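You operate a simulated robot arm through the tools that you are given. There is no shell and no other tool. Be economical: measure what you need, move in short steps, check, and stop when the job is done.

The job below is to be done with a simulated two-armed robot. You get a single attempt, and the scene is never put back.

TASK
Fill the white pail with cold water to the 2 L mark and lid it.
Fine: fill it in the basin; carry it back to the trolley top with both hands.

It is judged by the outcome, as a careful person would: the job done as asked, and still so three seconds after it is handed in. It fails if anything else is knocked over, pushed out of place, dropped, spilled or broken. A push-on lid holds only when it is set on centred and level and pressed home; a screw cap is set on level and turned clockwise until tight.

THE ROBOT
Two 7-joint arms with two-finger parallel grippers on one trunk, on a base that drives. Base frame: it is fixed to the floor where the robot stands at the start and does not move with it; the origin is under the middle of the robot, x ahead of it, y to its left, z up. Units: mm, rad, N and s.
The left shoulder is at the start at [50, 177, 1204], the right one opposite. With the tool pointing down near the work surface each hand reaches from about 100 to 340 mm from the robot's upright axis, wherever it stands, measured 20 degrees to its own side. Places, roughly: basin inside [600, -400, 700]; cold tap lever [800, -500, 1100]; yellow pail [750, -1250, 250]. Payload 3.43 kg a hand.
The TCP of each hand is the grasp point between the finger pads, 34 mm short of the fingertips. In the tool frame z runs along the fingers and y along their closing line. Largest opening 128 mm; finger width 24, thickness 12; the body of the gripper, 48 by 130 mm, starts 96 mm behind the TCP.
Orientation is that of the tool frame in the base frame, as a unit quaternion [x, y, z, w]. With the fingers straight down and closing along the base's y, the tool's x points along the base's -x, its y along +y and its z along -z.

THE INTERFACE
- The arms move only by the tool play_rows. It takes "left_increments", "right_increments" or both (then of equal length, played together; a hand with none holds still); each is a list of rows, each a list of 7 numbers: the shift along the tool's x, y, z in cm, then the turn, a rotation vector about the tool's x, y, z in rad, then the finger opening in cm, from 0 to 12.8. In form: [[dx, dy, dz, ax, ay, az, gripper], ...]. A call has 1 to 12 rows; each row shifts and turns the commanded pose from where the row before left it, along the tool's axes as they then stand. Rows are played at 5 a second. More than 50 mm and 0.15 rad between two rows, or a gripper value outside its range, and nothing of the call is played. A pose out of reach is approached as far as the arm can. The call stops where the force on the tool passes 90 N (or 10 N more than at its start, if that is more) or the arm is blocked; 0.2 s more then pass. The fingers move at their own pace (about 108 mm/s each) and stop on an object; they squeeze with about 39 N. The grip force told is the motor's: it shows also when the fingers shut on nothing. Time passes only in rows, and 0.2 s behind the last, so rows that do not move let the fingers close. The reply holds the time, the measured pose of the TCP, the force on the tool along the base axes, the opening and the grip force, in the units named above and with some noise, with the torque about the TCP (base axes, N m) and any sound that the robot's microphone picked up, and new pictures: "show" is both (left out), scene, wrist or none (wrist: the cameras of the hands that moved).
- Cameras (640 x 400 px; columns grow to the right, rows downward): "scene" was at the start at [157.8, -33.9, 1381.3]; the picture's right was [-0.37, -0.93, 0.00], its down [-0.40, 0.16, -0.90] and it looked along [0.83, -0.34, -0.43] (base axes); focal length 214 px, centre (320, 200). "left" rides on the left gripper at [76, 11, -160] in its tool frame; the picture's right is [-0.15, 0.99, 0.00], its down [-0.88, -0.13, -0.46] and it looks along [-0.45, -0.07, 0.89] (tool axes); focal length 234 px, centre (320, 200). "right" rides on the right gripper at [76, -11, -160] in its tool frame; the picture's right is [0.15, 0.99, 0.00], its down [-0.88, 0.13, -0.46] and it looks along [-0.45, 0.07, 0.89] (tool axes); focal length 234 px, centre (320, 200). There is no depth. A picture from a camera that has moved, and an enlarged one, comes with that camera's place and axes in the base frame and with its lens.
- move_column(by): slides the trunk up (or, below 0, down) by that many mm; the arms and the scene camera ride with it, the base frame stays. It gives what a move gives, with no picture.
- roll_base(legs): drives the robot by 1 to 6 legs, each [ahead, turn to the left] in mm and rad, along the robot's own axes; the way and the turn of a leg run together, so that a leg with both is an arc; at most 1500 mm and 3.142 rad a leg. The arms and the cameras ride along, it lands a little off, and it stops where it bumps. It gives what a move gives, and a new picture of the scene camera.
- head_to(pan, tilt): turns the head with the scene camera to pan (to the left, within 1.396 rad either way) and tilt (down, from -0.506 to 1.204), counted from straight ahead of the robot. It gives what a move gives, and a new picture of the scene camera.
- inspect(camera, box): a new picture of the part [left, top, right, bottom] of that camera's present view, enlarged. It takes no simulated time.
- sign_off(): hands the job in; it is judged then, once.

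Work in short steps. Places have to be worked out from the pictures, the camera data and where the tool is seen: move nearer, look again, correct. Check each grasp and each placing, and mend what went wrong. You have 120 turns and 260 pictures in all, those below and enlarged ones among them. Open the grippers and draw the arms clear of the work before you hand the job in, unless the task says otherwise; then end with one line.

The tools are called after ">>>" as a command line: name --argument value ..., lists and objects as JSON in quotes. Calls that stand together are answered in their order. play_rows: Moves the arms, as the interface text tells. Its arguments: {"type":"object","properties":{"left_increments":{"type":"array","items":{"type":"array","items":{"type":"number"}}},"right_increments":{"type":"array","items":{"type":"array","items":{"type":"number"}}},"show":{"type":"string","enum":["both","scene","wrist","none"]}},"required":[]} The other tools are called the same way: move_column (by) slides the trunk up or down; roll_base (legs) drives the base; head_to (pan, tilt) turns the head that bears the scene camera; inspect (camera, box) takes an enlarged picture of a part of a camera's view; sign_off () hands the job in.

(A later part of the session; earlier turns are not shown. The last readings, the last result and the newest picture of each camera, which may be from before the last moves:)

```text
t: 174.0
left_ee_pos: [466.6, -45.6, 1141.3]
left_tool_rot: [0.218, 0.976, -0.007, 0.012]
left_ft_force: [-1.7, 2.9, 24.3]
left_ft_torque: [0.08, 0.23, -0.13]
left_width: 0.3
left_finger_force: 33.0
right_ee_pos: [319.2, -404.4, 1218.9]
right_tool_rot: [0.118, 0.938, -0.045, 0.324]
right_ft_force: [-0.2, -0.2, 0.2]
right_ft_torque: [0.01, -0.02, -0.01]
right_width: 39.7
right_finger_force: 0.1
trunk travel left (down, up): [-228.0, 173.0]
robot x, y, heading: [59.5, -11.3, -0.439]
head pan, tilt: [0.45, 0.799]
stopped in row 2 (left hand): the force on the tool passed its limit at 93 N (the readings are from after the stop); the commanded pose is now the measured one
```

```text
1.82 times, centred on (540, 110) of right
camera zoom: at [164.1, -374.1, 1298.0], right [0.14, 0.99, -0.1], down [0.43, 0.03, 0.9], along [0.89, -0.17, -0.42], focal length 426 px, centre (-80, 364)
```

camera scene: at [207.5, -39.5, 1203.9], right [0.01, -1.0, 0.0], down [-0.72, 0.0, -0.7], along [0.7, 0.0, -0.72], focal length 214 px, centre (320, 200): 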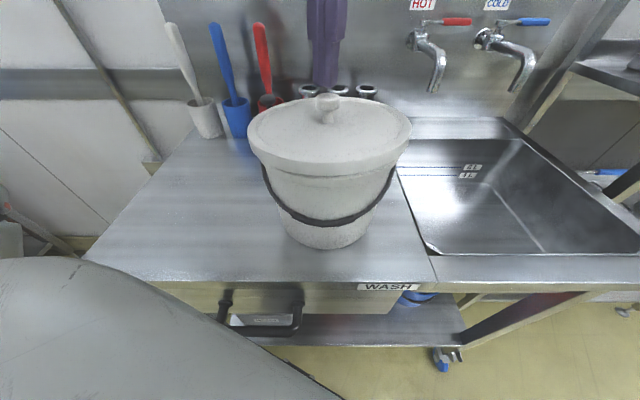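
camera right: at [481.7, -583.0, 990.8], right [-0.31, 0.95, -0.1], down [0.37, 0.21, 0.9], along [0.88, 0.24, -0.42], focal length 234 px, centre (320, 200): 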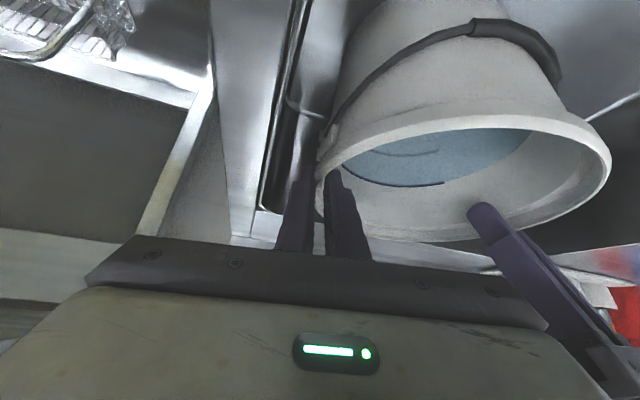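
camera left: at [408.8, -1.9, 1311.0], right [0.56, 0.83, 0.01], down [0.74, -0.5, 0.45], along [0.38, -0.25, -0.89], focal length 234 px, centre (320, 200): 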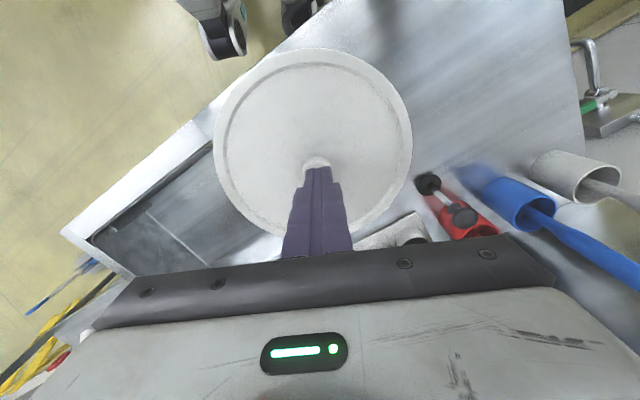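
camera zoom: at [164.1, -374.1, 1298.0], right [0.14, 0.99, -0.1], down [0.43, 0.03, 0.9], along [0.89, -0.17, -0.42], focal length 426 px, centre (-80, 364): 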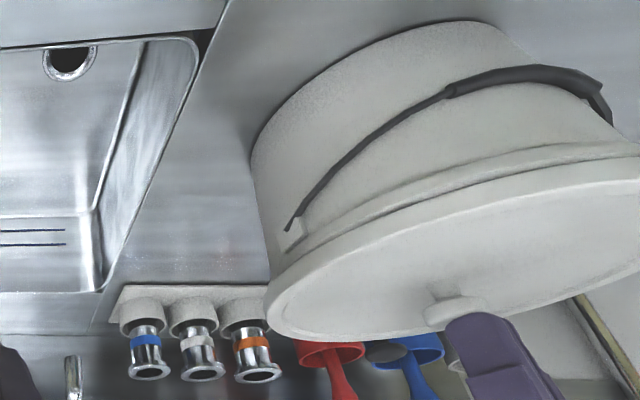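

93 N gave no further travel, so the lid is on a hard stop. I'll zoom on the joint to see whether it is fully home all round.

>>> inspect --camera "scene" --box '[300, 110, 420, 190]'

>>> inspect --camera "scene" --box '[220, 110, 340, 190]'

>>> inspect --camera "right" --box '[510, 60, 640, 200]'

```text
5.00 times, centred on (360, 150) of scene
camera zoom: at [206.0, -38.8, 1203.0], right [0.01, -1.0, 0.0], down [-0.72, -0.01, -0.7], along [0.7, 0.0, -0.72], focal length 1072 px, centre (120, 450)
```

zoom: 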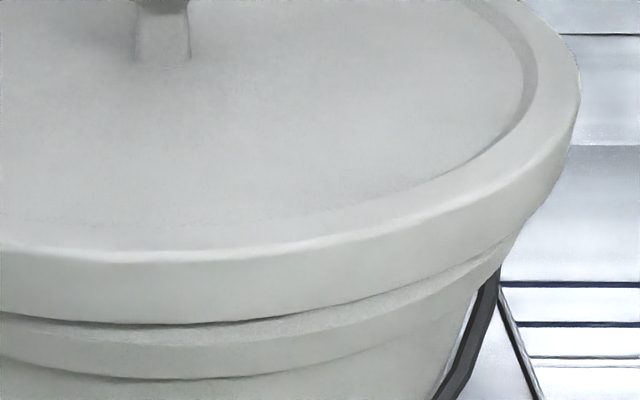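

```text
5.00 times, centred on (280, 150) of scene
camera zoom: at [206.0, -38.8, 1203.0], right [0.01, -1.0, 0.0], down [-0.72, -0.01, -0.7], along [0.7, 0.0, -0.72], focal length 1072 px, centre (520, 450)
```

zoom: 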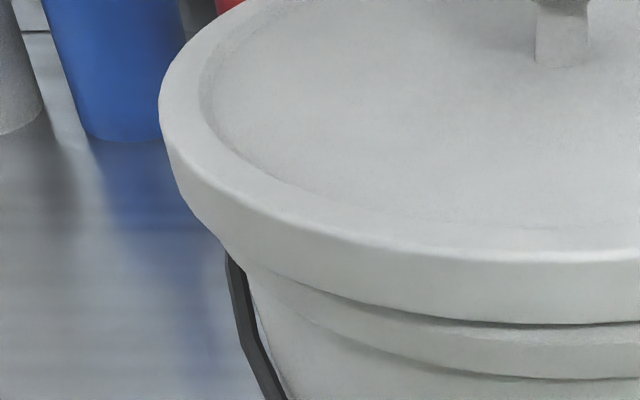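

```text
2.86 times, centred on (575, 130) of right
camera zoom: at [164.1, -374.1, 1298.0], right [0.14, 0.99, -0.1], down [0.43, 0.03, 0.9], along [0.89, -0.17, -0.42], focal length 669 px, centre (-409, 400)
```

zoom: 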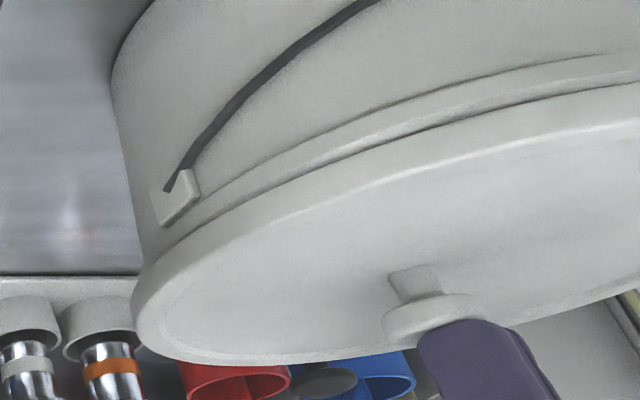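

The joint looks even at the sides, but there's a thin shadow line at the front. To be sure, I'll also press on the lid plate about 65 mm off-centre on the robot side.

>>> play_rows --left_increments '[[0, 0, -3, 0, 0, 0, 0], [3.25, 0, 0, 0, 0, 0, 0], [3.25, 0, 0, 0, 0, 0, 0], [0, 0, 3, 0, 0, 0, 0], [0, 0, 2.6, 0, 0, 0, 0], [0, 0, 0.5, 0, 0, 0, 0], [0, 0, 0.4, 0, 0, 0, 0], [0, 0, 0.4, 0, 0, 0, 0], [0, 0, 0.4, 0, 0, 0, 0], [0, 0, 0.4, 0, 0, 0, 0], [0, 0, 0.3, 0, 0, 0, 0], [0, 0, 0, 0, 0, 0, 0]]' --show "scene"

>>> inspect --camera "scene" --box '[220, 60, 420, 260]'

```text
t: 175.6
left_ee_pos: [409.2, -14.7, 1115.1]
left_tool_rot: [0.216, 0.976, -0.016, 0.017]
left_ft_force: [-4.2, 5.9, 36.5]
left_ft_torque: [0.33, 0.53, -0.3]
left_width: 0.2
left_finger_force: 33.1
right_ee_pos: [318.8, -402.6, 1221.2]
right_tool_rot: [0.118, 0.938, -0.045, 0.323]
right_ft_force: [0.1, 0.2, 0.1]
right_ft_torque: [-0.02, 0.0, 0.02]
right_width: 39.9
right_finger_force: 0.0
trunk travel left (down, up): [-228.0, 173.0]
robot x, y, heading: [65.4, -11.1, -0.441]
head pan, tilt: [0.45, 0.799]
stopped in row 7 (left hand): the force on the tool passed its limit at 95 N (the readings are from after the stop); the commanded pose is now the measured one
camera scene: at [205.5, -38.2, 1204.0], right [0.01, -1.0, 0.0], down [-0.72, -0.01, -0.7], along [0.7, 0.0, -0.72], focal length 214 px, centre (320, 200)
```

scene: 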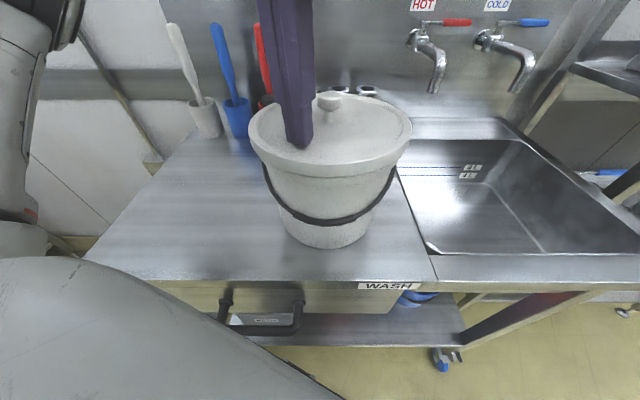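

```text
2.00 times, centred on (320, 160) of scene
camera zoom: at [205.5, -38.2, 1204.0], right [0.01, -1.0, 0.0], down [-0.72, -0.01, -0.7], along [0.7, 0.0, -0.72], focal length 429 px, centre (320, 280)
```

zoom: 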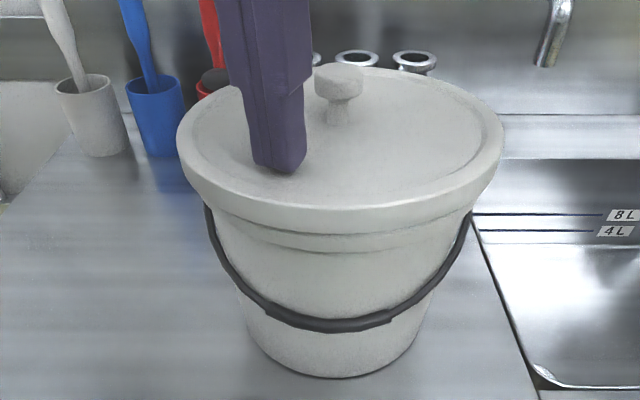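

A hard stop there as well (95 N), so the lid is seated. For proof, I'll grip the knob again and give a light upward pull of a few millimetres, reading the force.

>>> play_rows --left_increments '[[0, 0, -3, 0, 0, 0, 0], [0, 0, -3, 0, 0, 0, 3], [-3.25, -0.12, 0, 0, 0, 0, 6], [-3.25, -0.13, 0, 0, 0, 0, 6], [0, 0, 2.7, 0, 0, 0, 6], [0, 0, 2.5, 0, 0, 0, 6], [0, 0, 0, 0, 0, 0, 6], [0, 0, 0, 0, 0, 0, 3.5], [0, 0, 0, 0, 0, 0, 0], [0, 0, 0, 0, 0, 0, 0], [0, 0, 0, 0, 0, 0, 0]]' --show "both"

```text
t: 178.0
left_ee_pos: [471.3, -45.9, 1120.0]
left_tool_rot: [0.216, 0.976, -0.012, 0.015]
left_ft_force: [1.0, 3.5, 0.5]
left_ft_torque: [0.1, -0.03, 0.0]
left_width: 28.3
left_finger_force: 39.1
right_ee_pos: [321.4, -403.8, 1220.1]
right_tool_rot: [0.118, 0.938, -0.046, 0.323]
right_ft_force: [-1.0, 0.5, -0.3]
right_ft_torque: [0.03, 0.0, 0.03]
right_width: 39.5
right_finger_force: 0.1
trunk travel left (down, up): [-228.0, 173.0]
robot x, y, heading: [62.0, -6.8, -0.442]
head pan, tilt: [0.45, 0.799]
camera scene: at [208.0, -38.8, 1203.8], right [0.01, -1.0, 0.0], down [-0.72, -0.01, -0.7], along [0.7, 0.0, -0.72], focal length 214 px, centre (320, 200)
camera left: at [403.5, 1.7, 1277.4], right [0.55, 0.83, -0.01], down [0.73, -0.48, 0.49], along [0.4, -0.28, -0.87], focal length 234 px, centre (320, 200)
```

scene: 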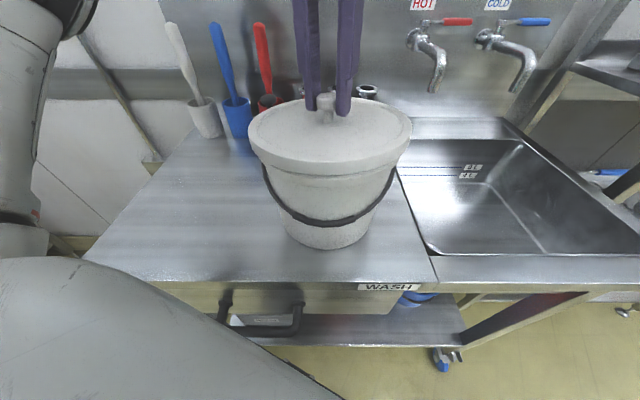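
left: 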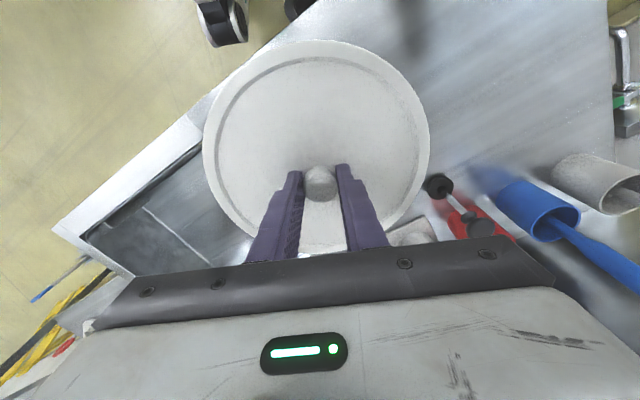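

Knob gripped with no load. Now a light pull: up 2–3 mm.

>>> play_rows --left_increments '[[0, 0, -0.12, 0, 0, 0, 0], [0, 0, -0.13, 0, 0, 0, 0], [0, 0, 0, 0, 0, 0, 0]]' --show "none"

```text
t: 178.8
left_ee_pos: [470.3, -46.7, 1123.4]
left_tool_rot: [0.217, 0.976, -0.013, 0.015]
left_ft_force: [0.8, 3.0, -2.7]
left_ft_torque: [0.12, -0.02, -0.01]
left_width: 28.1
left_finger_force: 38.3
right_ee_pos: [322.9, -403.5, 1218.9]
right_tool_rot: [0.118, 0.938, -0.046, 0.323]
right_ft_force: [0.4, -0.1, 0.3]
right_ft_torque: [-0.02, -0.01, 0.02]
right_width: 40.0
right_finger_force: 0.1
trunk travel left (down, up): [-228.0, 173.0]
robot x, y, heading: [61.7, -11.9, -0.443]
head pan, tilt: [0.45, 0.799]
```

Only 2.7 N for 3 mm, which is ambiguous. I'll pull 3 mm more and look.

>>> play_rows --left_increments '[[0, 0, -0.15, 0, 0, 0, 0], [0, 0, -0.15, 0, 0, 0, 0], [0, 0, 0, 0, 0, 0, 0]]' --show "none"

>>> inspect --camera "scene" --box '[220, 60, 420, 260]'

>>> inspect --camera "right" --box '[510, 60, 640, 200]'

```text
t: 179.6
left_ee_pos: [470.7, -44.9, 1126.8]
left_tool_rot: [0.216, 0.976, -0.012, 0.015]
left_ft_force: [4.2, 1.5, -4.3]
left_ft_torque: [0.09, -0.13, 0.02]
left_width: 28.0
left_finger_force: 38.9
right_ee_pos: [322.9, -403.3, 1219.1]
right_tool_rot: [0.118, 0.938, -0.046, 0.324]
right_ft_force: [-0.3, 0.7, 0.0]
right_ft_torque: [0.01, 0.0, 0.01]
right_width: 40.0
right_finger_force: 0.2
trunk travel left (down, up): [-228.0, 173.0]
robot x, y, heading: [63.4, -14.7, -0.444]
head pan, tilt: [0.45, 0.799]
```

```text
2.00 times, centred on (320, 160) of scene
camera zoom: at [208.6, -38.9, 1203.7], right [0.01, -1.0, 0.0], down [-0.72, 0.0, -0.7], along [0.7, 0.0, -0.72], focal length 429 px, centre (320, 280)
```

zoom: 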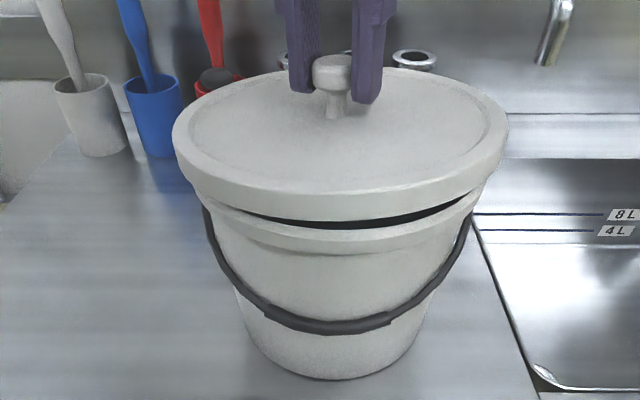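

```text
2.86 times, centred on (575, 130) of right
camera zoom: at [167.0, -374.2, 1298.8], right [0.14, 0.99, -0.1], down [0.43, 0.03, 0.9], along [0.89, -0.17, -0.42], focal length 669 px, centre (-409, 400)
```

zoom: 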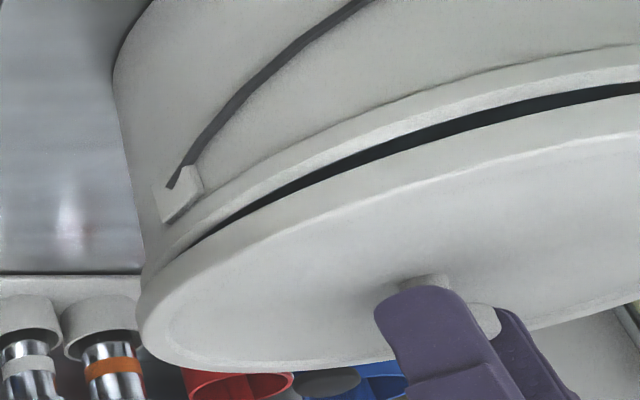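

Good that I checked: the lid was only resting, with the front on top of the rim. I'll lift it 12 mm, level the hand again (it had tilted 2° after the hard presses) and re-measure the lid-to-rim offset.

>>> play_rows --left_increments '[[0, 0, -0.6, 0, 0, 0, 0], [0, 0, -0.8, -0.017, 0.035, 0, 0], [0, 0, 0, 0, 0, 0, 0]]' --show "none"

>>> inspect --camera "scene" --box '[220, 80, 420, 205]'

>>> inspect --camera "right" --box '[440, 0, 640, 200]'

```text
t: 180.4
left_ee_pos: [469.2, -45.9, 1142.1]
left_tool_rot: [0.218, 0.976, 0.0, 0.0]
left_ft_force: [-0.6, 0.4, 0.9]
left_ft_torque: [-0.02, 0.01, 0.0]
left_width: 28.0
left_finger_force: 39.1
right_ee_pos: [321.4, -402.9, 1219.8]
right_tool_rot: [0.119, 0.938, -0.046, 0.323]
right_ft_force: [0.2, 1.0, 0.0]
right_ft_torque: [-0.01, -0.02, -0.02]
right_width: 39.9
right_finger_force: 0.1
trunk travel left (down, up): [-228.0, 173.0]
robot x, y, heading: [62.4, -8.4, -0.445]
head pan, tilt: [0.45, 0.799]
```

```text
3.20 times, centred on (320, 142) of scene
camera zoom: at [207.9, -39.2, 1203.9], right [0.01, -1.0, 0.0], down [-0.72, 0.0, -0.7], along [0.7, 0.0, -0.72], focal length 686 px, centre (320, 384)
```

zoom: 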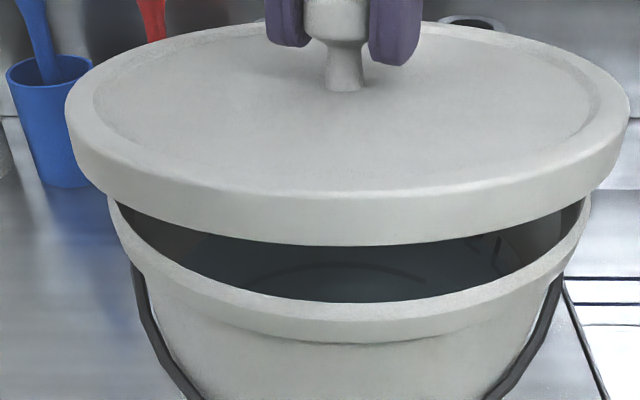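

```text
2.00 times, centred on (540, 100) of right
camera zoom: at [166.1, -374.5, 1298.8], right [0.14, 0.99, -0.1], down [0.43, 0.03, 0.9], along [0.89, -0.17, -0.42], focal length 468 px, centre (-120, 400)
```

zoom: 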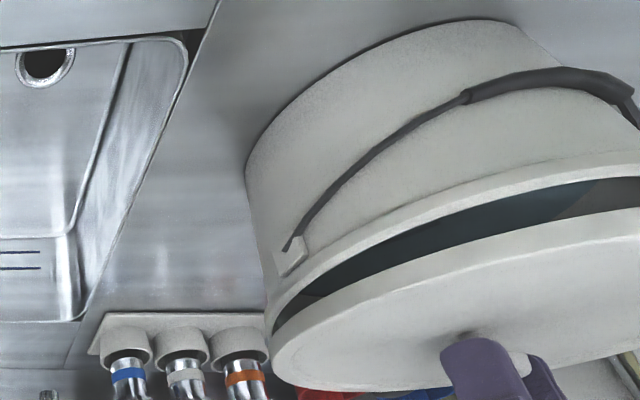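

Relative measurements say the lid is within a few mm, but its clearance over the rim is only about 2–3 mm. The first contact's torque put the contact on the robot side, so the lid was too far in +x. I'll shift it slightly, touch down lightly, and use the torque to steer.

>>> play_rows --left_increments '[[0.17, -0.25, 0, 0, 0, 0, 0], [0, 0, 1.0, 0, 0, 0, 0], [0, 0, 0.7, 0, 0, 0, 0], [0, 0, 0.3, 0, 0, 0, 0], [0, 0, 0.25, 0, 0, 0, 0], [0, 0, 0, 0, 0, 0, 0]]' --show "none"

>>> inspect --camera "scene" --box '[220, 80, 420, 205]'

```text
t: 181.8
left_ee_pos: [463.4, -46.9, 1120.0]
left_tool_rot: [0.217, 0.976, 0.0, 0.002]
left_ft_force: [-6.9, 5.2, 26.1]
left_ft_torque: [-0.34, -0.79, 0.05]
left_width: 28.3
left_finger_force: 39.4
right_ee_pos: [320.3, -402.8, 1221.9]
right_tool_rot: [0.118, 0.937, -0.046, 0.325]
right_ft_force: [-0.2, 0.2, -0.8]
right_ft_torque: [-0.01, 0.01, 0.01]
right_width: 39.6
right_finger_force: 0.1
trunk travel left (down, up): [-228.0, 173.0]
robot x, y, heading: [60.5, -6.2, -0.443]
head pan, tilt: [0.45, 0.799]
```

```text
3.20 times, centred on (320, 142) of scene
camera zoom: at [205.3, -38.2, 1204.4], right [0.01, -1.0, 0.0], down [-0.71, -0.01, -0.7], along [0.7, 0.0, -0.71], focal length 686 px, centre (320, 384)
```

zoom: 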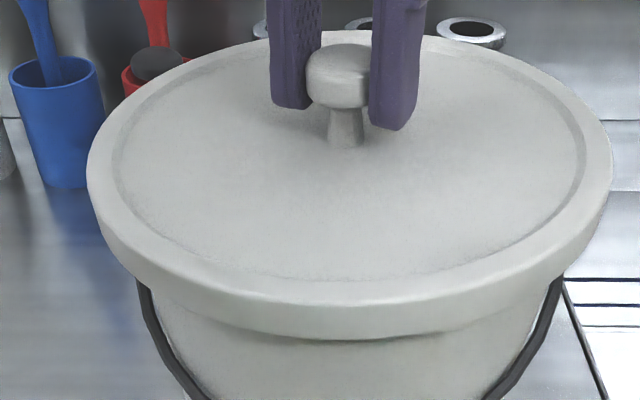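

The lid's front has now dropped over the rim; the torque shows contact at the back, so it is 2–3 mm too far toward the robot. I'll ease off a little, slide it +x by about 3 mm and lower again.

>>> play_rows --left_increments '[[0, 0, -0.2, 0, 0, 0, 0], [-0.15, 0.0, 0, 0, 0, 0, 0], [-0.15, 0.0, 0, 0, 0, 0, 0], [0, 0, 0.3, 0, 0, 0, 0], [0, 0, 0.3, 0, 0, 0, 0], [0, 0, 0.3, 0, 0, 0, 0], [0, 0, 0, 0, 0, 0, 0]]' --show "none"

>>> inspect --camera "scene" --box '[220, 80, 420, 205]'

>>> inspect --camera "right" --box '[440, 0, 640, 200]'

```text
t: 183.4
left_ee_pos: [465.8, -47.9, 1116.3]
left_tool_rot: [0.216, 0.976, -0.004, 0.006]
left_ft_force: [-2.3, 7.7, 51.3]
left_ft_torque: [0.19, -0.05, 0.07]
left_width: 28.5
left_finger_force: 38.8
right_ee_pos: [318.7, -401.9, 1222.2]
right_tool_rot: [0.118, 0.937, -0.045, 0.325]
right_ft_force: [-0.1, 0.4, 0.2]
right_ft_torque: [0.0, -0.01, -0.01]
right_width: 39.8
right_finger_force: 0.0
trunk travel left (down, up): [-228.0, 173.0]
robot x, y, heading: [61.3, -10.5, -0.442]
head pan, tilt: [0.45, 0.799]
```

```text
3.20 times, centred on (320, 142) of scene
camera zoom: at [204.4, -38.0, 1204.7], right [0.01, -1.0, 0.0], down [-0.71, -0.01, -0.7], along [0.7, 0.0, -0.71], focal length 686 px, centre (320, 384)
```

zoom: 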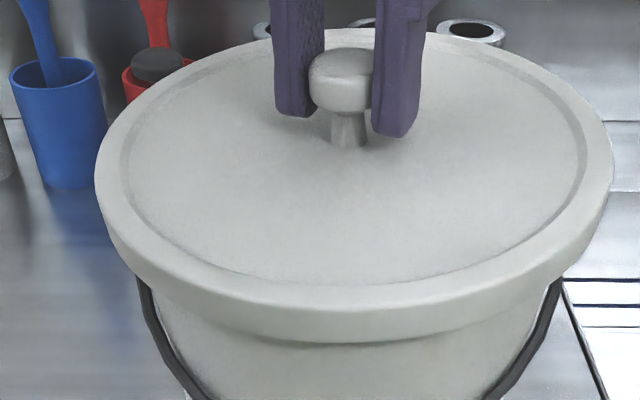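

```text
2.00 times, centred on (540, 100) of right
camera zoom: at [162.3, -373.2, 1300.0], right [0.14, 0.99, -0.1], down [0.43, 0.03, 0.9], along [0.89, -0.17, -0.42], focal length 468 px, centre (-120, 400)
```

zoom: 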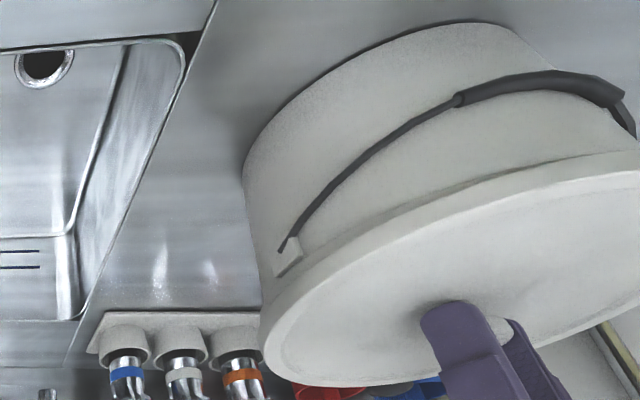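

The lid now covers the rim band all round and the torque is balanced, so it is centred. I'll unload, release the knob, and press on the knob top with closed fingers.

>>> play_rows --left_increments '[[0, 0, -0.4, 0, 0, 0, 0], [0, 0, -0.3, 0, 0, 0, 0], [0, 0, 0, 0, 0, 0, 3.4], [0, 0, 0, 0, 0, 0, 5], [0, 0, -2.2, 0, 0, 0, 5], [0, 0, -2.2, 0, 0, 0, 5], [0, 0, 0, 0, 0, 0, 0], [0, 0, 0, 0, 0, 0, 0], [0, 0, 0, 0, 0, 0, 0]]' --show "wrist"

>>> inspect --camera "scene" --box '[220, 60, 420, 260]'

```text
t: 185.4
left_ee_pos: [468.6, -47.3, 1161.8]
left_tool_rot: [0.216, 0.976, -0.001, 0.0]
left_ft_force: [0.3, 0.0, -0.1]
left_ft_torque: [-0.01, -0.03, 0.0]
left_width: 0.1
left_finger_force: 33.3
right_ee_pos: [322.2, -404.1, 1220.6]
right_tool_rot: [0.118, 0.938, -0.045, 0.323]
right_ft_force: [-0.6, 0.6, 0.6]
right_ft_torque: [-0.02, 0.01, 0.02]
right_width: 39.7
right_finger_force: 0.1
trunk travel left (down, up): [-228.0, 173.0]
robot x, y, heading: [61.3, -11.6, -0.446]
head pan, tilt: [0.45, 0.799]
camera left: at [405.0, -4.0, 1321.1], right [0.55, 0.83, 0.0], down [0.74, -0.49, 0.46], along [0.38, -0.25, -0.89], focal length 234 px, centre (320, 200)
```

left: 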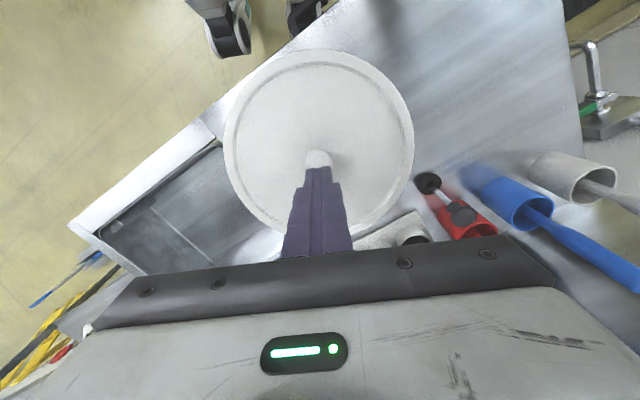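

```text
2.00 times, centred on (320, 160) of scene
camera zoom: at [207.8, -39.2, 1203.9], right [0.01, -1.0, 0.0], down [-0.72, 0.0, -0.7], along [0.7, 0.0, -0.72], focal length 429 px, centre (320, 280)
```

zoom: 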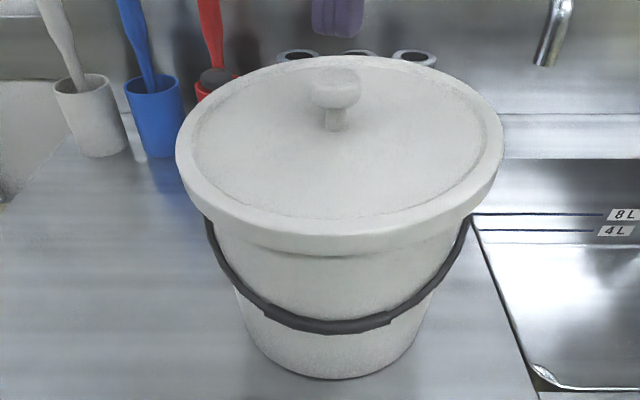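

Compared with earlier, the lid's back edge is still up: the front is over the rim, but the back-right rides on it. I'll grip the knob again and slide it away from the robot in 1 mm steps under light pressure so the back can drop in.

>>> play_rows --left_increments '[[0, 0, 0, 0, 0, 0, 5], [0, 0, 0, 0, 0, 0, 5], [0, 0, 2.2, 0, 0, 0, 5], [0, 0, 2.1, 0, 0, 0, 5], [0, 0, 0, 0, 0, 0, 0], [0, 0, 0, 0, 0, 0, 0], [0, 0, 0, 0, 0, 0, 0], [0, 0, 0.2, 0, 0, 0, 0], [-0.15, 0, 0, 0, 0, 0, 0], [-0.15, 0, 0, 0, 0, 0, 0], [-0.15, 0, 0, 0, 0, 0, 0], [0, 0, 0, 0, 0, 0, 0]]' --show "none"

>>> inspect --camera "scene" --box '[220, 60, 420, 260]'

```text
t: 188.0
left_ee_pos: [472.8, -48.9, 1118.4]
left_tool_rot: [0.217, 0.976, 0.0, 0.0]
left_ft_force: [-9.9, 3.7, 6.4]
left_ft_torque: [0.18, 0.31, 0.02]
left_width: 28.2
left_finger_force: 38.9
right_ee_pos: [320.6, -403.2, 1221.4]
right_tool_rot: [0.119, 0.937, -0.046, 0.324]
right_ft_force: [-0.8, 0.8, 0.3]
right_ft_torque: [-0.04, -0.03, -0.02]
right_width: 39.8
right_finger_force: 0.1
trunk travel left (down, up): [-228.0, 173.0]
robot x, y, heading: [63.2, -10.6, -0.445]
head pan, tilt: [0.45, 0.799]
```

```text
2.00 times, centred on (320, 160) of scene
camera zoom: at [206.2, -38.7, 1204.1], right [0.01, -1.0, 0.0], down [-0.72, -0.01, -0.7], along [0.7, 0.0, -0.72], focal length 429 px, centre (320, 280)
```

zoom: 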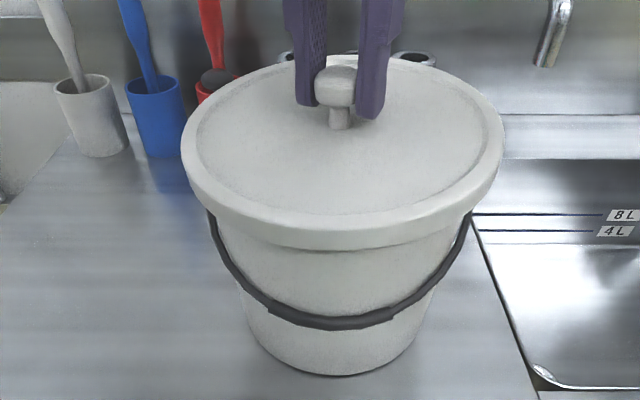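

The front skirt now bears against the rim (10 N), so the lid is as far back as it goes. I'll press down now.

>>> play_rows --left_increments '[[0, 0, 0.3, 0, 0, 0, 0], [0, 0, 0.3, 0, 0, 0, 0], [0, 0, 0.3, 0, 0, 0, 0], [0, 0, 0.3, 0, 0, 0, 0], [0, 0, 0, 0, 0, 0, 0]]' --show "none"

>>> inspect --camera "scene" --box '[220, 60, 420, 260]'

>>> inspect --camera "right" --box '[440, 0, 640, 200]'

```text
t: 189.2
left_ee_pos: [471.4, -50.2, 1111.0]
left_tool_rot: [0.217, 0.976, -0.005, 0.007]
left_ft_force: [7.9, 3.1, 58.3]
left_ft_torque: [-0.13, -0.29, 0.0]
left_width: 28.2
left_finger_force: 39.0
right_ee_pos: [318.9, -403.3, 1221.3]
right_tool_rot: [0.118, 0.937, -0.045, 0.325]
right_ft_force: [-0.2, 0.5, -0.3]
right_ft_torque: [0.02, 0.03, 0.0]
right_width: 39.8
right_finger_force: 0.0
trunk travel left (down, up): [-228.0, 173.0]
robot x, y, heading: [58.9, -9.2, -0.441]
head pan, tilt: [0.45, 0.799]
```

```text
2.00 times, centred on (320, 160) of scene
camera zoom: at [205.2, -38.4, 1204.6], right [0.01, -1.0, 0.0], down [-0.71, -0.01, -0.7], along [0.7, 0.0, -0.71], focal length 429 px, centre (320, 280)
```

zoom: 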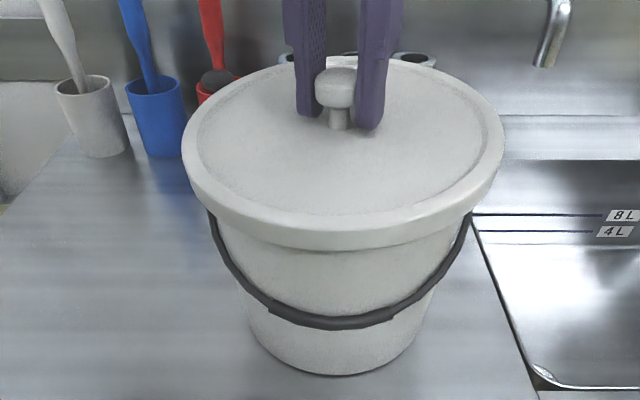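

```text
2.00 times, centred on (540, 100) of right
camera zoom: at [163.2, -373.7, 1299.7], right [0.14, 0.99, -0.1], down [0.43, 0.03, 0.9], along [0.89, -0.17, -0.42], focal length 468 px, centre (-120, 400)
```

zoom: 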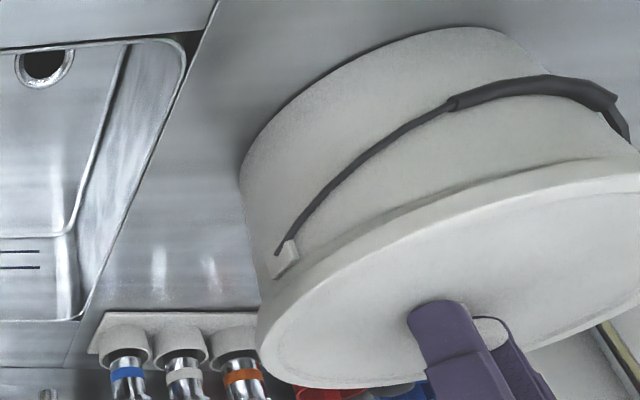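

The back edge still rides high while the front is on. I'll release and press with closed fingers on the back part of the lid to push it home.

>>> play_rows --left_increments '[[0, 0, -0.6, 0, 0, 0, 0], [0, 0, -0.4, 0, 0, 0, 3.4], [0, 0, 0, 0, 0, 0, 5], [0, 0, -3, 0, 0, 0, 5], [0, 0, -2.5, 0, 0, 0, 3], [-3.5, 0, 0, 0, 0, 0, 0], [-3.5, 0, 0, 0, 0, 0, 0], [0, 0, 0, 0, 0, 0, 0]]' --show "wrist"

>>> play_rows --left_increments '[[0, 0, 2.5, 0, 0, 0, 0], [0, 0, 1.5, 0, 0, 0, 0], [0, 0, 0.5, 0, 0, 0, 0], [0, 0, 0.4, 0, 0, 0, 0], [0, 0, 0.4, 0, 0, 0, 0], [0, 0, 0.4, 0, 0, 0, 0], [0, 0, 0.4, 0, 0, 0, 0], [0, 0, 0.4, 0, 0, 0, 0], [0, 0, 0.4, 0, 0, 0, 0]]' --show "scene"

>>> inspect --camera "scene" --box '[220, 60, 420, 260]'

```text
t: 191.0
left_ee_pos: [536.9, -82.1, 1171.8]
left_tool_rot: [0.217, 0.976, -0.001, 0.0]
left_ft_force: [0.3, -1.1, -0.2]
left_ft_torque: [0.03, 0.0, 0.0]
left_width: 0.1
left_finger_force: 33.3
right_ee_pos: [321.5, -403.1, 1219.9]
right_tool_rot: [0.119, 0.938, -0.046, 0.323]
right_ft_force: [-0.3, -0.1, -0.6]
right_ft_torque: [0.02, 0.01, -0.01]
right_width: 39.6
right_finger_force: 0.1
trunk travel left (down, up): [-228.0, 173.0]
robot x, y, heading: [61.4, -11.3, -0.443]
head pan, tilt: [0.45, 0.799]
camera left: at [472.6, -37.6, 1330.5], right [0.55, 0.83, 0.0], down [0.74, -0.49, 0.46], along [0.38, -0.25, -0.89], focal length 234 px, centre (320, 200)
```

left: 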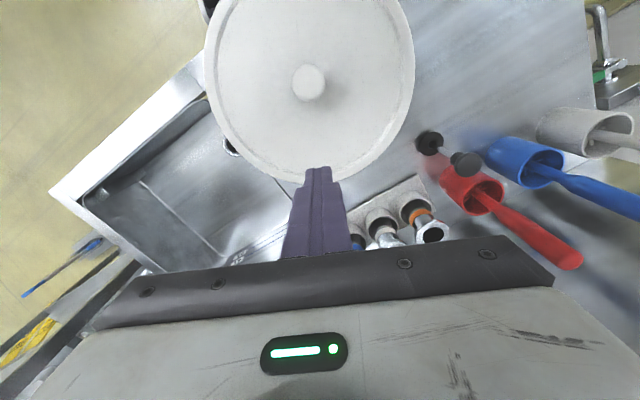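

```text
t: 193.0
left_ee_pos: [535.1, -81.4, 1115.4]
left_tool_rot: [0.213, 0.977, -0.008, 0.015]
left_ft_force: [23.1, -5.8, 79.8]
left_ft_torque: [-0.42, -1.66, -0.24]
left_width: 0.1
left_finger_force: 33.2
right_ee_pos: [319.8, -403.2, 1221.9]
right_tool_rot: [0.118, 0.937, -0.046, 0.324]
right_ft_force: [0.3, 0.0, 0.0]
right_ft_torque: [-0.01, 0.01, -0.02]
right_width: 39.8
right_finger_force: 0.1
trunk travel left (down, up): [-228.0, 173.0]
robot x, y, heading: [65.9, -13.6, -0.442]
head pan, tilt: [0.45, 0.799]
camera scene: at [204.9, -39.1, 1205.3], right [0.01, -1.0, 0.0], down [-0.71, 0.0, -0.7], along [0.7, 0.0, -0.71], focal length 214 px, centre (320, 200)
```

scene: 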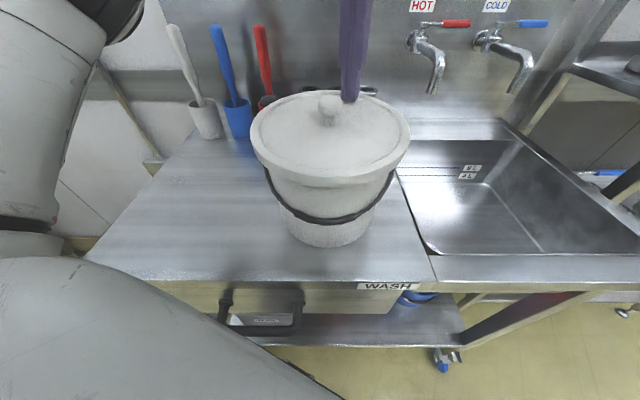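

```text
2.00 times, centred on (320, 160) of scene
camera zoom: at [204.9, -39.1, 1205.3], right [0.01, -1.0, 0.0], down [-0.71, 0.0, -0.7], along [0.7, 0.0, -0.71], focal length 429 px, centre (320, 280)
```

zoom: 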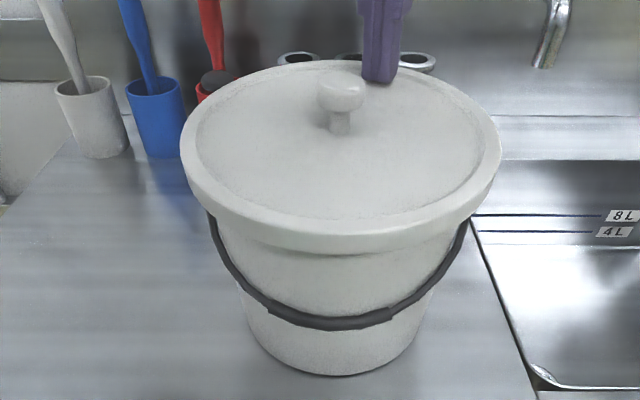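

Still not in: comparing centres, the lid sits about 2.5 mm left (+y) of the pail, and the contact has been at the back-right each time. I'll pick the lid up again, raise it clear and level.

>>> play_rows --left_increments '[[0, 0, -3, 0, 0, 0, 0], [0, 0, -3, 0, 0, 0, 3], [3.8, 0.14, 0, 0, 0, 0, 5], [3.8, 0.13, 0, 0, 0, 0, 5], [0, 0, 2.2, 0, 0, 0, 5], [0, 0, 2.1, 0, 0, 0, 5], [0, 0, 0, 0, 0, 0, 5], [0, 0, 0, 0, 0, 0, 2], [0, 0, 0, 0, 0, 0, 0], [0, 0, 0, 0, 0, 0, 0]]' --show "none"

>>> play_rows --left_increments '[[0, 0, -1.2, 0, 0, 0, 0], [0, 0, -1.2, 0, 0, 0, 0], [0, 0, 0, 0, 0, 0, 0]]' --show "wrist"

>>> inspect --camera "scene" --box '[220, 80, 420, 205]'

>>> inspect --camera "right" --box '[440, 0, 640, 200]'

```text
t: 195.2
left_ee_pos: [467.6, -49.3, 1118.0]
left_tool_rot: [0.216, 0.976, 0.0, 0.0]
left_ft_force: [-2.6, -7.0, 0.3]
left_ft_torque: [-0.28, 0.12, -0.12]
left_width: 28.1
left_finger_force: 39.0
right_ee_pos: [321.5, -404.8, 1220.0]
right_tool_rot: [0.119, 0.938, -0.045, 0.323]
right_ft_force: [0.6, 0.1, 0.2]
right_ft_torque: [-0.04, -0.03, 0.04]
right_width: 39.9
right_finger_force: 0.1
trunk travel left (down, up): [-228.0, 173.0]
robot x, y, heading: [56.9, -7.6, -0.442]
head pan, tilt: [0.45, 0.799]
```

```text
t: 196.0
left_ee_pos: [468.6, -46.9, 1142.9]
left_tool_rot: [0.216, 0.976, 0.0, 0.0]
left_ft_force: [-1.1, 0.0, 0.0]
left_ft_torque: [-0.01, -0.01, -0.01]
left_width: 28.0
left_finger_force: 39.5
right_ee_pos: [322.7, -403.1, 1219.7]
right_tool_rot: [0.119, 0.938, -0.045, 0.323]
right_ft_force: [-0.3, 0.7, -1.2]
right_ft_torque: [0.02, -0.01, 0.04]
right_width: 40.0
right_finger_force: 0.1
trunk travel left (down, up): [-228.0, 173.0]
robot x, y, heading: [63.1, -9.1, -0.441]
head pan, tilt: [0.45, 0.799]
camera left: at [404.6, -2.5, 1301.6], right [0.55, 0.83, 0.0], down [0.74, -0.49, 0.46], along [0.38, -0.25, -0.89], focal length 234 px, centre (320, 200)
```

left: 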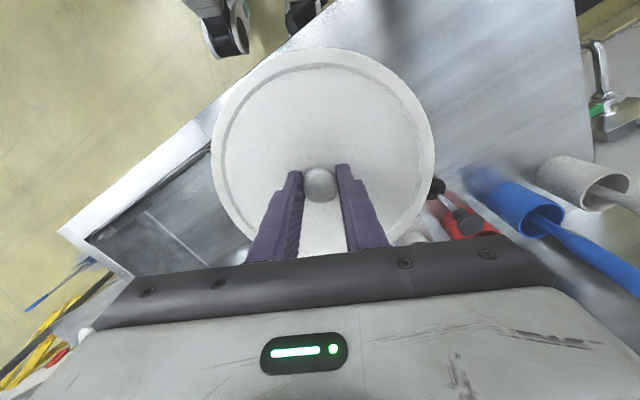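

```text
3.20 times, centred on (320, 142) of scene
camera zoom: at [207.9, -39.1, 1203.8], right [0.01, -1.0, 0.0], down [-0.72, 0.0, -0.7], along [0.7, 0.0, -0.72], focal length 686 px, centre (320, 384)
```

zoom: 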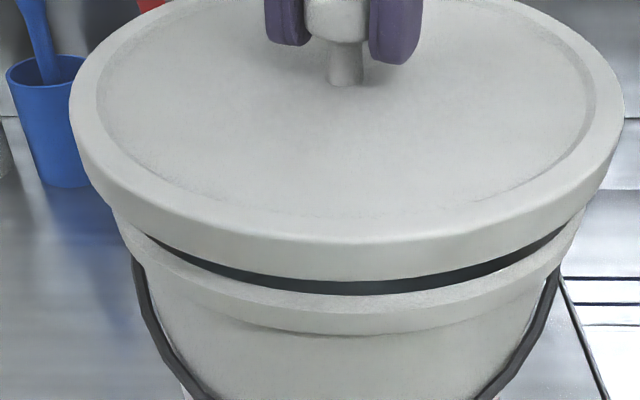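

```text
2.00 times, centred on (540, 100) of right
camera zoom: at [166.2, -374.5, 1298.8], right [0.14, 0.99, -0.1], down [0.43, 0.03, 0.9], along [0.89, -0.17, -0.42], focal length 468 px, centre (-120, 400)
```

zoom: 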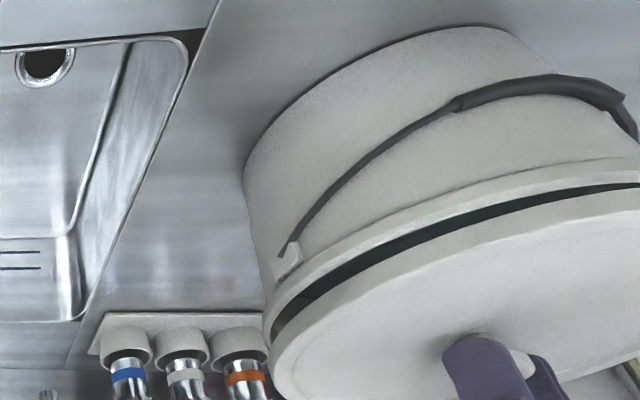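

The lid was gripped while tilted and hangs about 8° front-low. I'll rotate the hand about the closing line to level it, and re-check.

>>> play_rows --left_increments '[[0, 0, -0.3, 0, 0.07, 0, 0], [0, 0, 0, 0, 0.065, 0, 0], [0, 0, 0, 0, 0, 0, 0]]' --show "none"

>>> inspect --camera "scene" --box '[220, 70, 420, 195]'

>>> inspect --camera "right" --box '[440, 0, 640, 220]'

```text
t: 196.8
left_ee_pos: [468.6, -46.1, 1145.2]
left_tool_rot: [0.217, 0.974, 0.015, -0.066]
left_ft_force: [-0.1, 0.2, -0.1]
left_ft_torque: [-0.01, -0.01, 0.0]
left_width: 28.1
left_finger_force: 38.3
right_ee_pos: [322.2, -404.9, 1219.9]
right_tool_rot: [0.118, 0.938, -0.045, 0.323]
right_ft_force: [-0.4, -0.6, -0.1]
right_ft_torque: [0.02, 0.01, -0.02]
right_width: 39.9
right_finger_force: 0.1
trunk travel left (down, up): [-228.0, 173.0]
robot x, y, heading: [59.1, -4.5, -0.439]
head pan, tilt: [0.45, 0.799]
```

```text
3.20 times, centred on (320, 132) of scene
camera zoom: at [207.9, -39.2, 1203.9], right [0.01, -1.0, 0.0], down [-0.72, 0.0, -0.7], along [0.7, 0.0, -0.72], focal length 686 px, centre (320, 416)
```

zoom: 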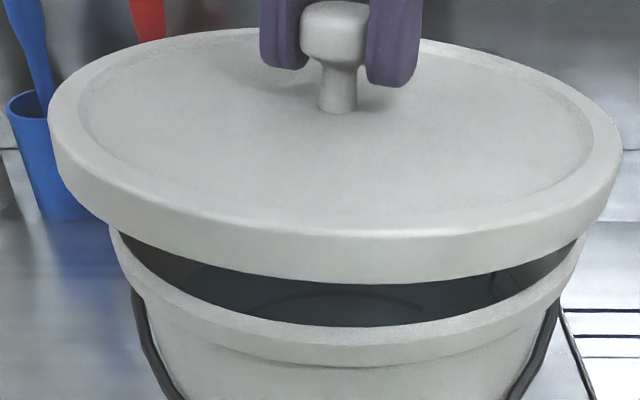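

```text
1.82 times, centred on (540, 110) of right
camera zoom: at [166.1, -374.5, 1298.8], right [0.14, 0.99, -0.1], down [0.43, 0.03, 0.9], along [0.89, -0.17, -0.42], focal length 426 px, centre (-80, 364)
```

zoom: 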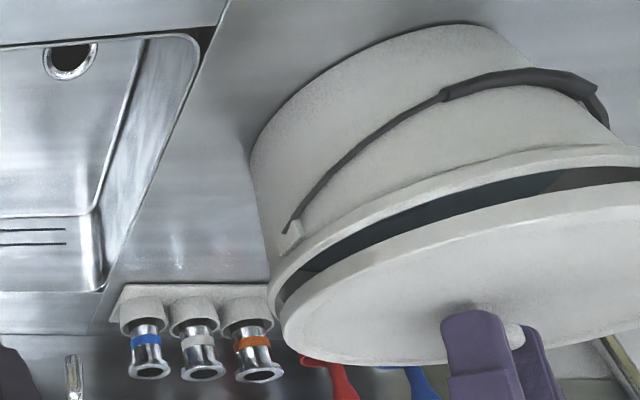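

Lid is nearly level now. Measured relative to the rim in both views, its centre needs to move about +9 mm in x and -6 mm in y. I'll correct that and the slight roll, then re-measure.

>>> play_rows --left_increments '[[-0.55, -0.06, -0.07, 0.018, -0.009, 0, 0], [-0.55, -0.06, -0.07, 0, 0, 0, 0], [0, 0, 0, 0, 0, 0, 0]]' --show "none"

>>> inspect --camera "scene" --box '[220, 70, 420, 195]'

>>> inspect --camera "right" --box '[440, 0, 640, 220]'

```text
t: 197.6
left_ee_pos: [478.1, -50.0, 1144.2]
left_tool_rot: [0.216, 0.974, 0.004, -0.064]
left_ft_force: [-0.1, -0.2, -0.4]
left_ft_torque: [0.01, -0.02, 0.05]
left_width: 28.0
left_finger_force: 39.1
right_ee_pos: [322.4, -404.5, 1220.0]
right_tool_rot: [0.119, 0.938, -0.045, 0.323]
right_ft_force: [-0.4, -0.1, 0.7]
right_ft_torque: [0.0, 0.01, 0.01]
right_width: 39.9
right_finger_force: 0.1
trunk travel left (down, up): [-228.0, 173.0]
robot x, y, heading: [62.2, -7.2, -0.443]
head pan, tilt: [0.45, 0.799]
```

```text
3.20 times, centred on (320, 132) of scene
camera zoom: at [207.9, -39.2, 1203.8], right [0.01, -1.0, 0.0], down [-0.72, 0.0, -0.7], along [0.7, 0.0, -0.72], focal length 686 px, centre (320, 416)
```

zoom: 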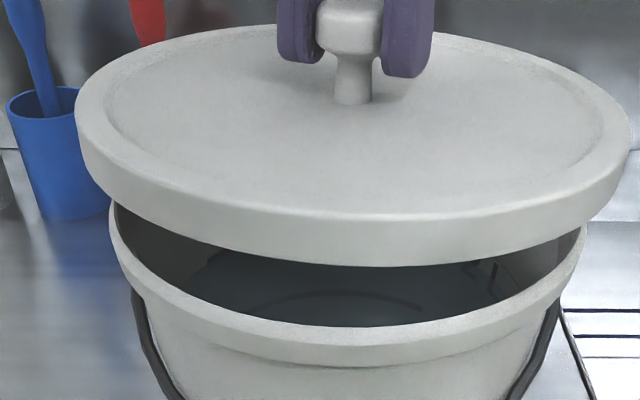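

```text
1.82 times, centred on (540, 110) of right
camera zoom: at [166.2, -374.5, 1298.8], right [0.14, 0.99, -0.1], down [0.43, 0.03, 0.9], along [0.89, -0.17, -0.42], focal length 426 px, centre (-80, 364)
```

zoom: 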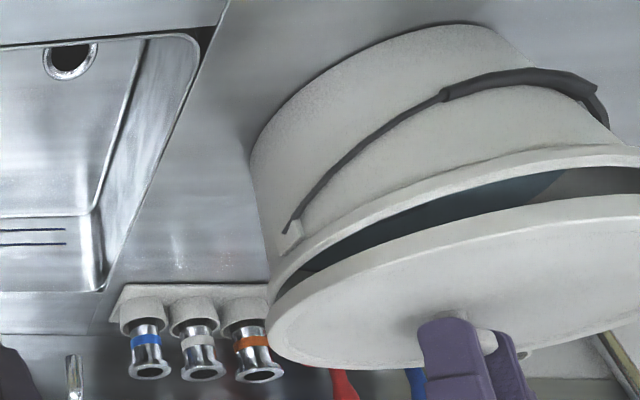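

Centres now agree within about 1 mm in y. Before lowering, I'll check the lid's level closely at both sides.

>>> inspect --camera "scene" --box '[230, 60, 330, 160]'

>>> inspect --camera "scene" --box '[325, 60, 425, 160]'

>>> inspect --camera "left" --box '[180, 20, 460, 270]'

```text
4.00 times, centred on (280, 110) of scene
camera zoom: at [207.9, -39.2, 1203.8], right [0.01, -1.0, 0.0], down [-0.72, 0.0, -0.7], along [0.7, 0.0, -0.72], focal length 858 px, centre (480, 560)
```

zoom: 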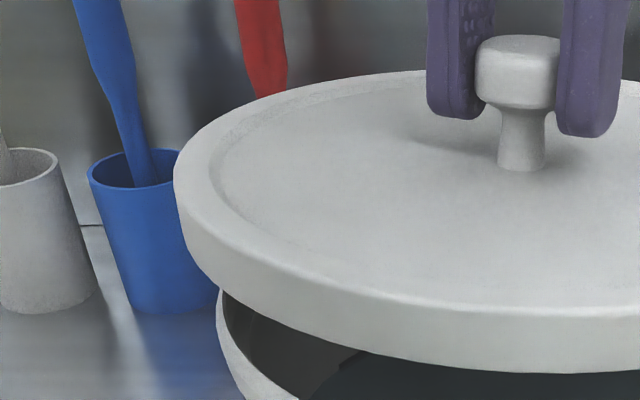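

```text
4.00 times, centred on (375, 110) of scene
camera zoom: at [207.9, -39.2, 1203.8], right [0.01, -1.0, 0.0], down [-0.72, 0.0, -0.7], along [0.7, 0.0, -0.72], focal length 858 px, centre (100, 560)
```

zoom: 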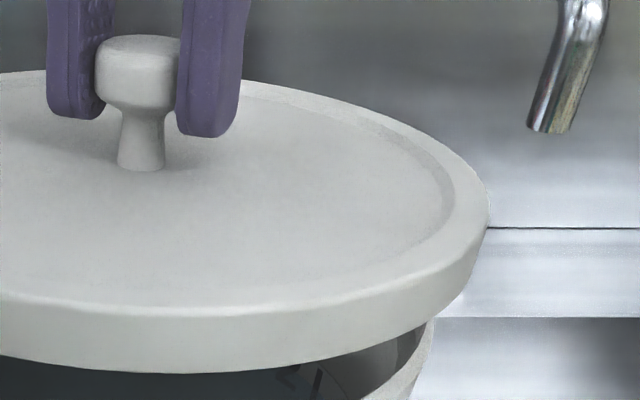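

```text
1.60 times, centred on (320, 145) of left
camera zoom: at [434.2, -13.4, 1312.3], right [0.55, 0.84, -0.04], down [0.79, -0.5, 0.34], along [0.27, -0.22, -0.94], focal length 375 px, centre (320, 288)
```

zoom: 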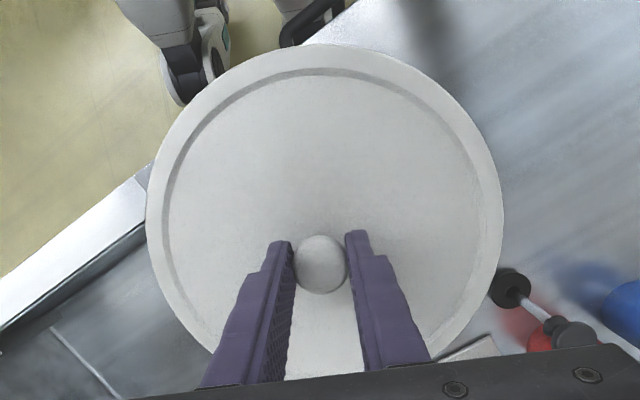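

Accounting for perspective, the lid is level; remaining offset is about (-2, -1) mm. I'll correct that and lower straight down to light contact, reading the torque.

>>> play_rows --left_increments '[[-0.17, 0.2, 0, 0, 0, 0, 0], [-0.13, 0, 1.0, 0, 0, 0, 0], [-0.1, 0, 0.8, 0, 0, 0, 0], [-0.04, 0, 0.3, 0, 0, 0, 0], [-0.04, 0, 0.3, 0, 0, 0, 0], [-0.04, 0, 0.3, 0, 0, 0, 0], [0, 0, 0, 0, 0, 0, 0]]' --show "none"

>>> inspect --camera "scene" --box '[220, 60, 420, 260]'

>>> inspect --camera "right" --box '[440, 0, 640, 220]'

```text
t: 199.2
left_ee_pos: [480.8, -49.9, 1117.8]
left_tool_rot: [0.216, 0.974, 0.005, -0.062]
left_ft_force: [3.4, 1.8, 9.2]
left_ft_torque: [0.26, -0.01, 0.02]
left_width: 28.3
left_finger_force: 38.7
right_ee_pos: [321.2, -403.6, 1220.5]
right_tool_rot: [0.118, 0.938, -0.045, 0.323]
right_ft_force: [0.5, -0.3, 0.5]
right_ft_torque: [0.0, 0.01, -0.02]
right_width: 39.9
right_finger_force: 0.1
trunk travel left (down, up): [-228.0, 173.0]
robot x, y, heading: [63.1, -11.7, -0.445]
head pan, tilt: [0.45, 0.799]
```

```text
2.00 times, centred on (320, 160) of scene
camera zoom: at [207.5, -39.0, 1204.0], right [0.01, -1.0, 0.0], down [-0.72, 0.0, -0.7], along [0.7, 0.0, -0.72], focal length 429 px, centre (320, 280)
```

zoom: 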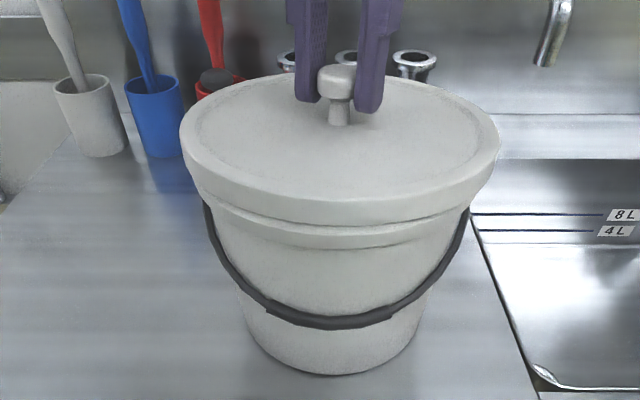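

```text
1.82 times, centred on (540, 110) of right
camera zoom: at [165.8, -374.3, 1299.0], right [0.14, 0.99, -0.1], down [0.43, 0.03, 0.9], along [0.89, -0.17, -0.42], focal length 426 px, centre (-80, 364)
```

zoom: 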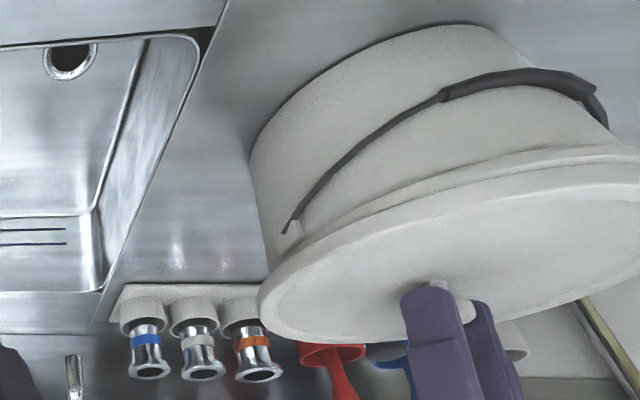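

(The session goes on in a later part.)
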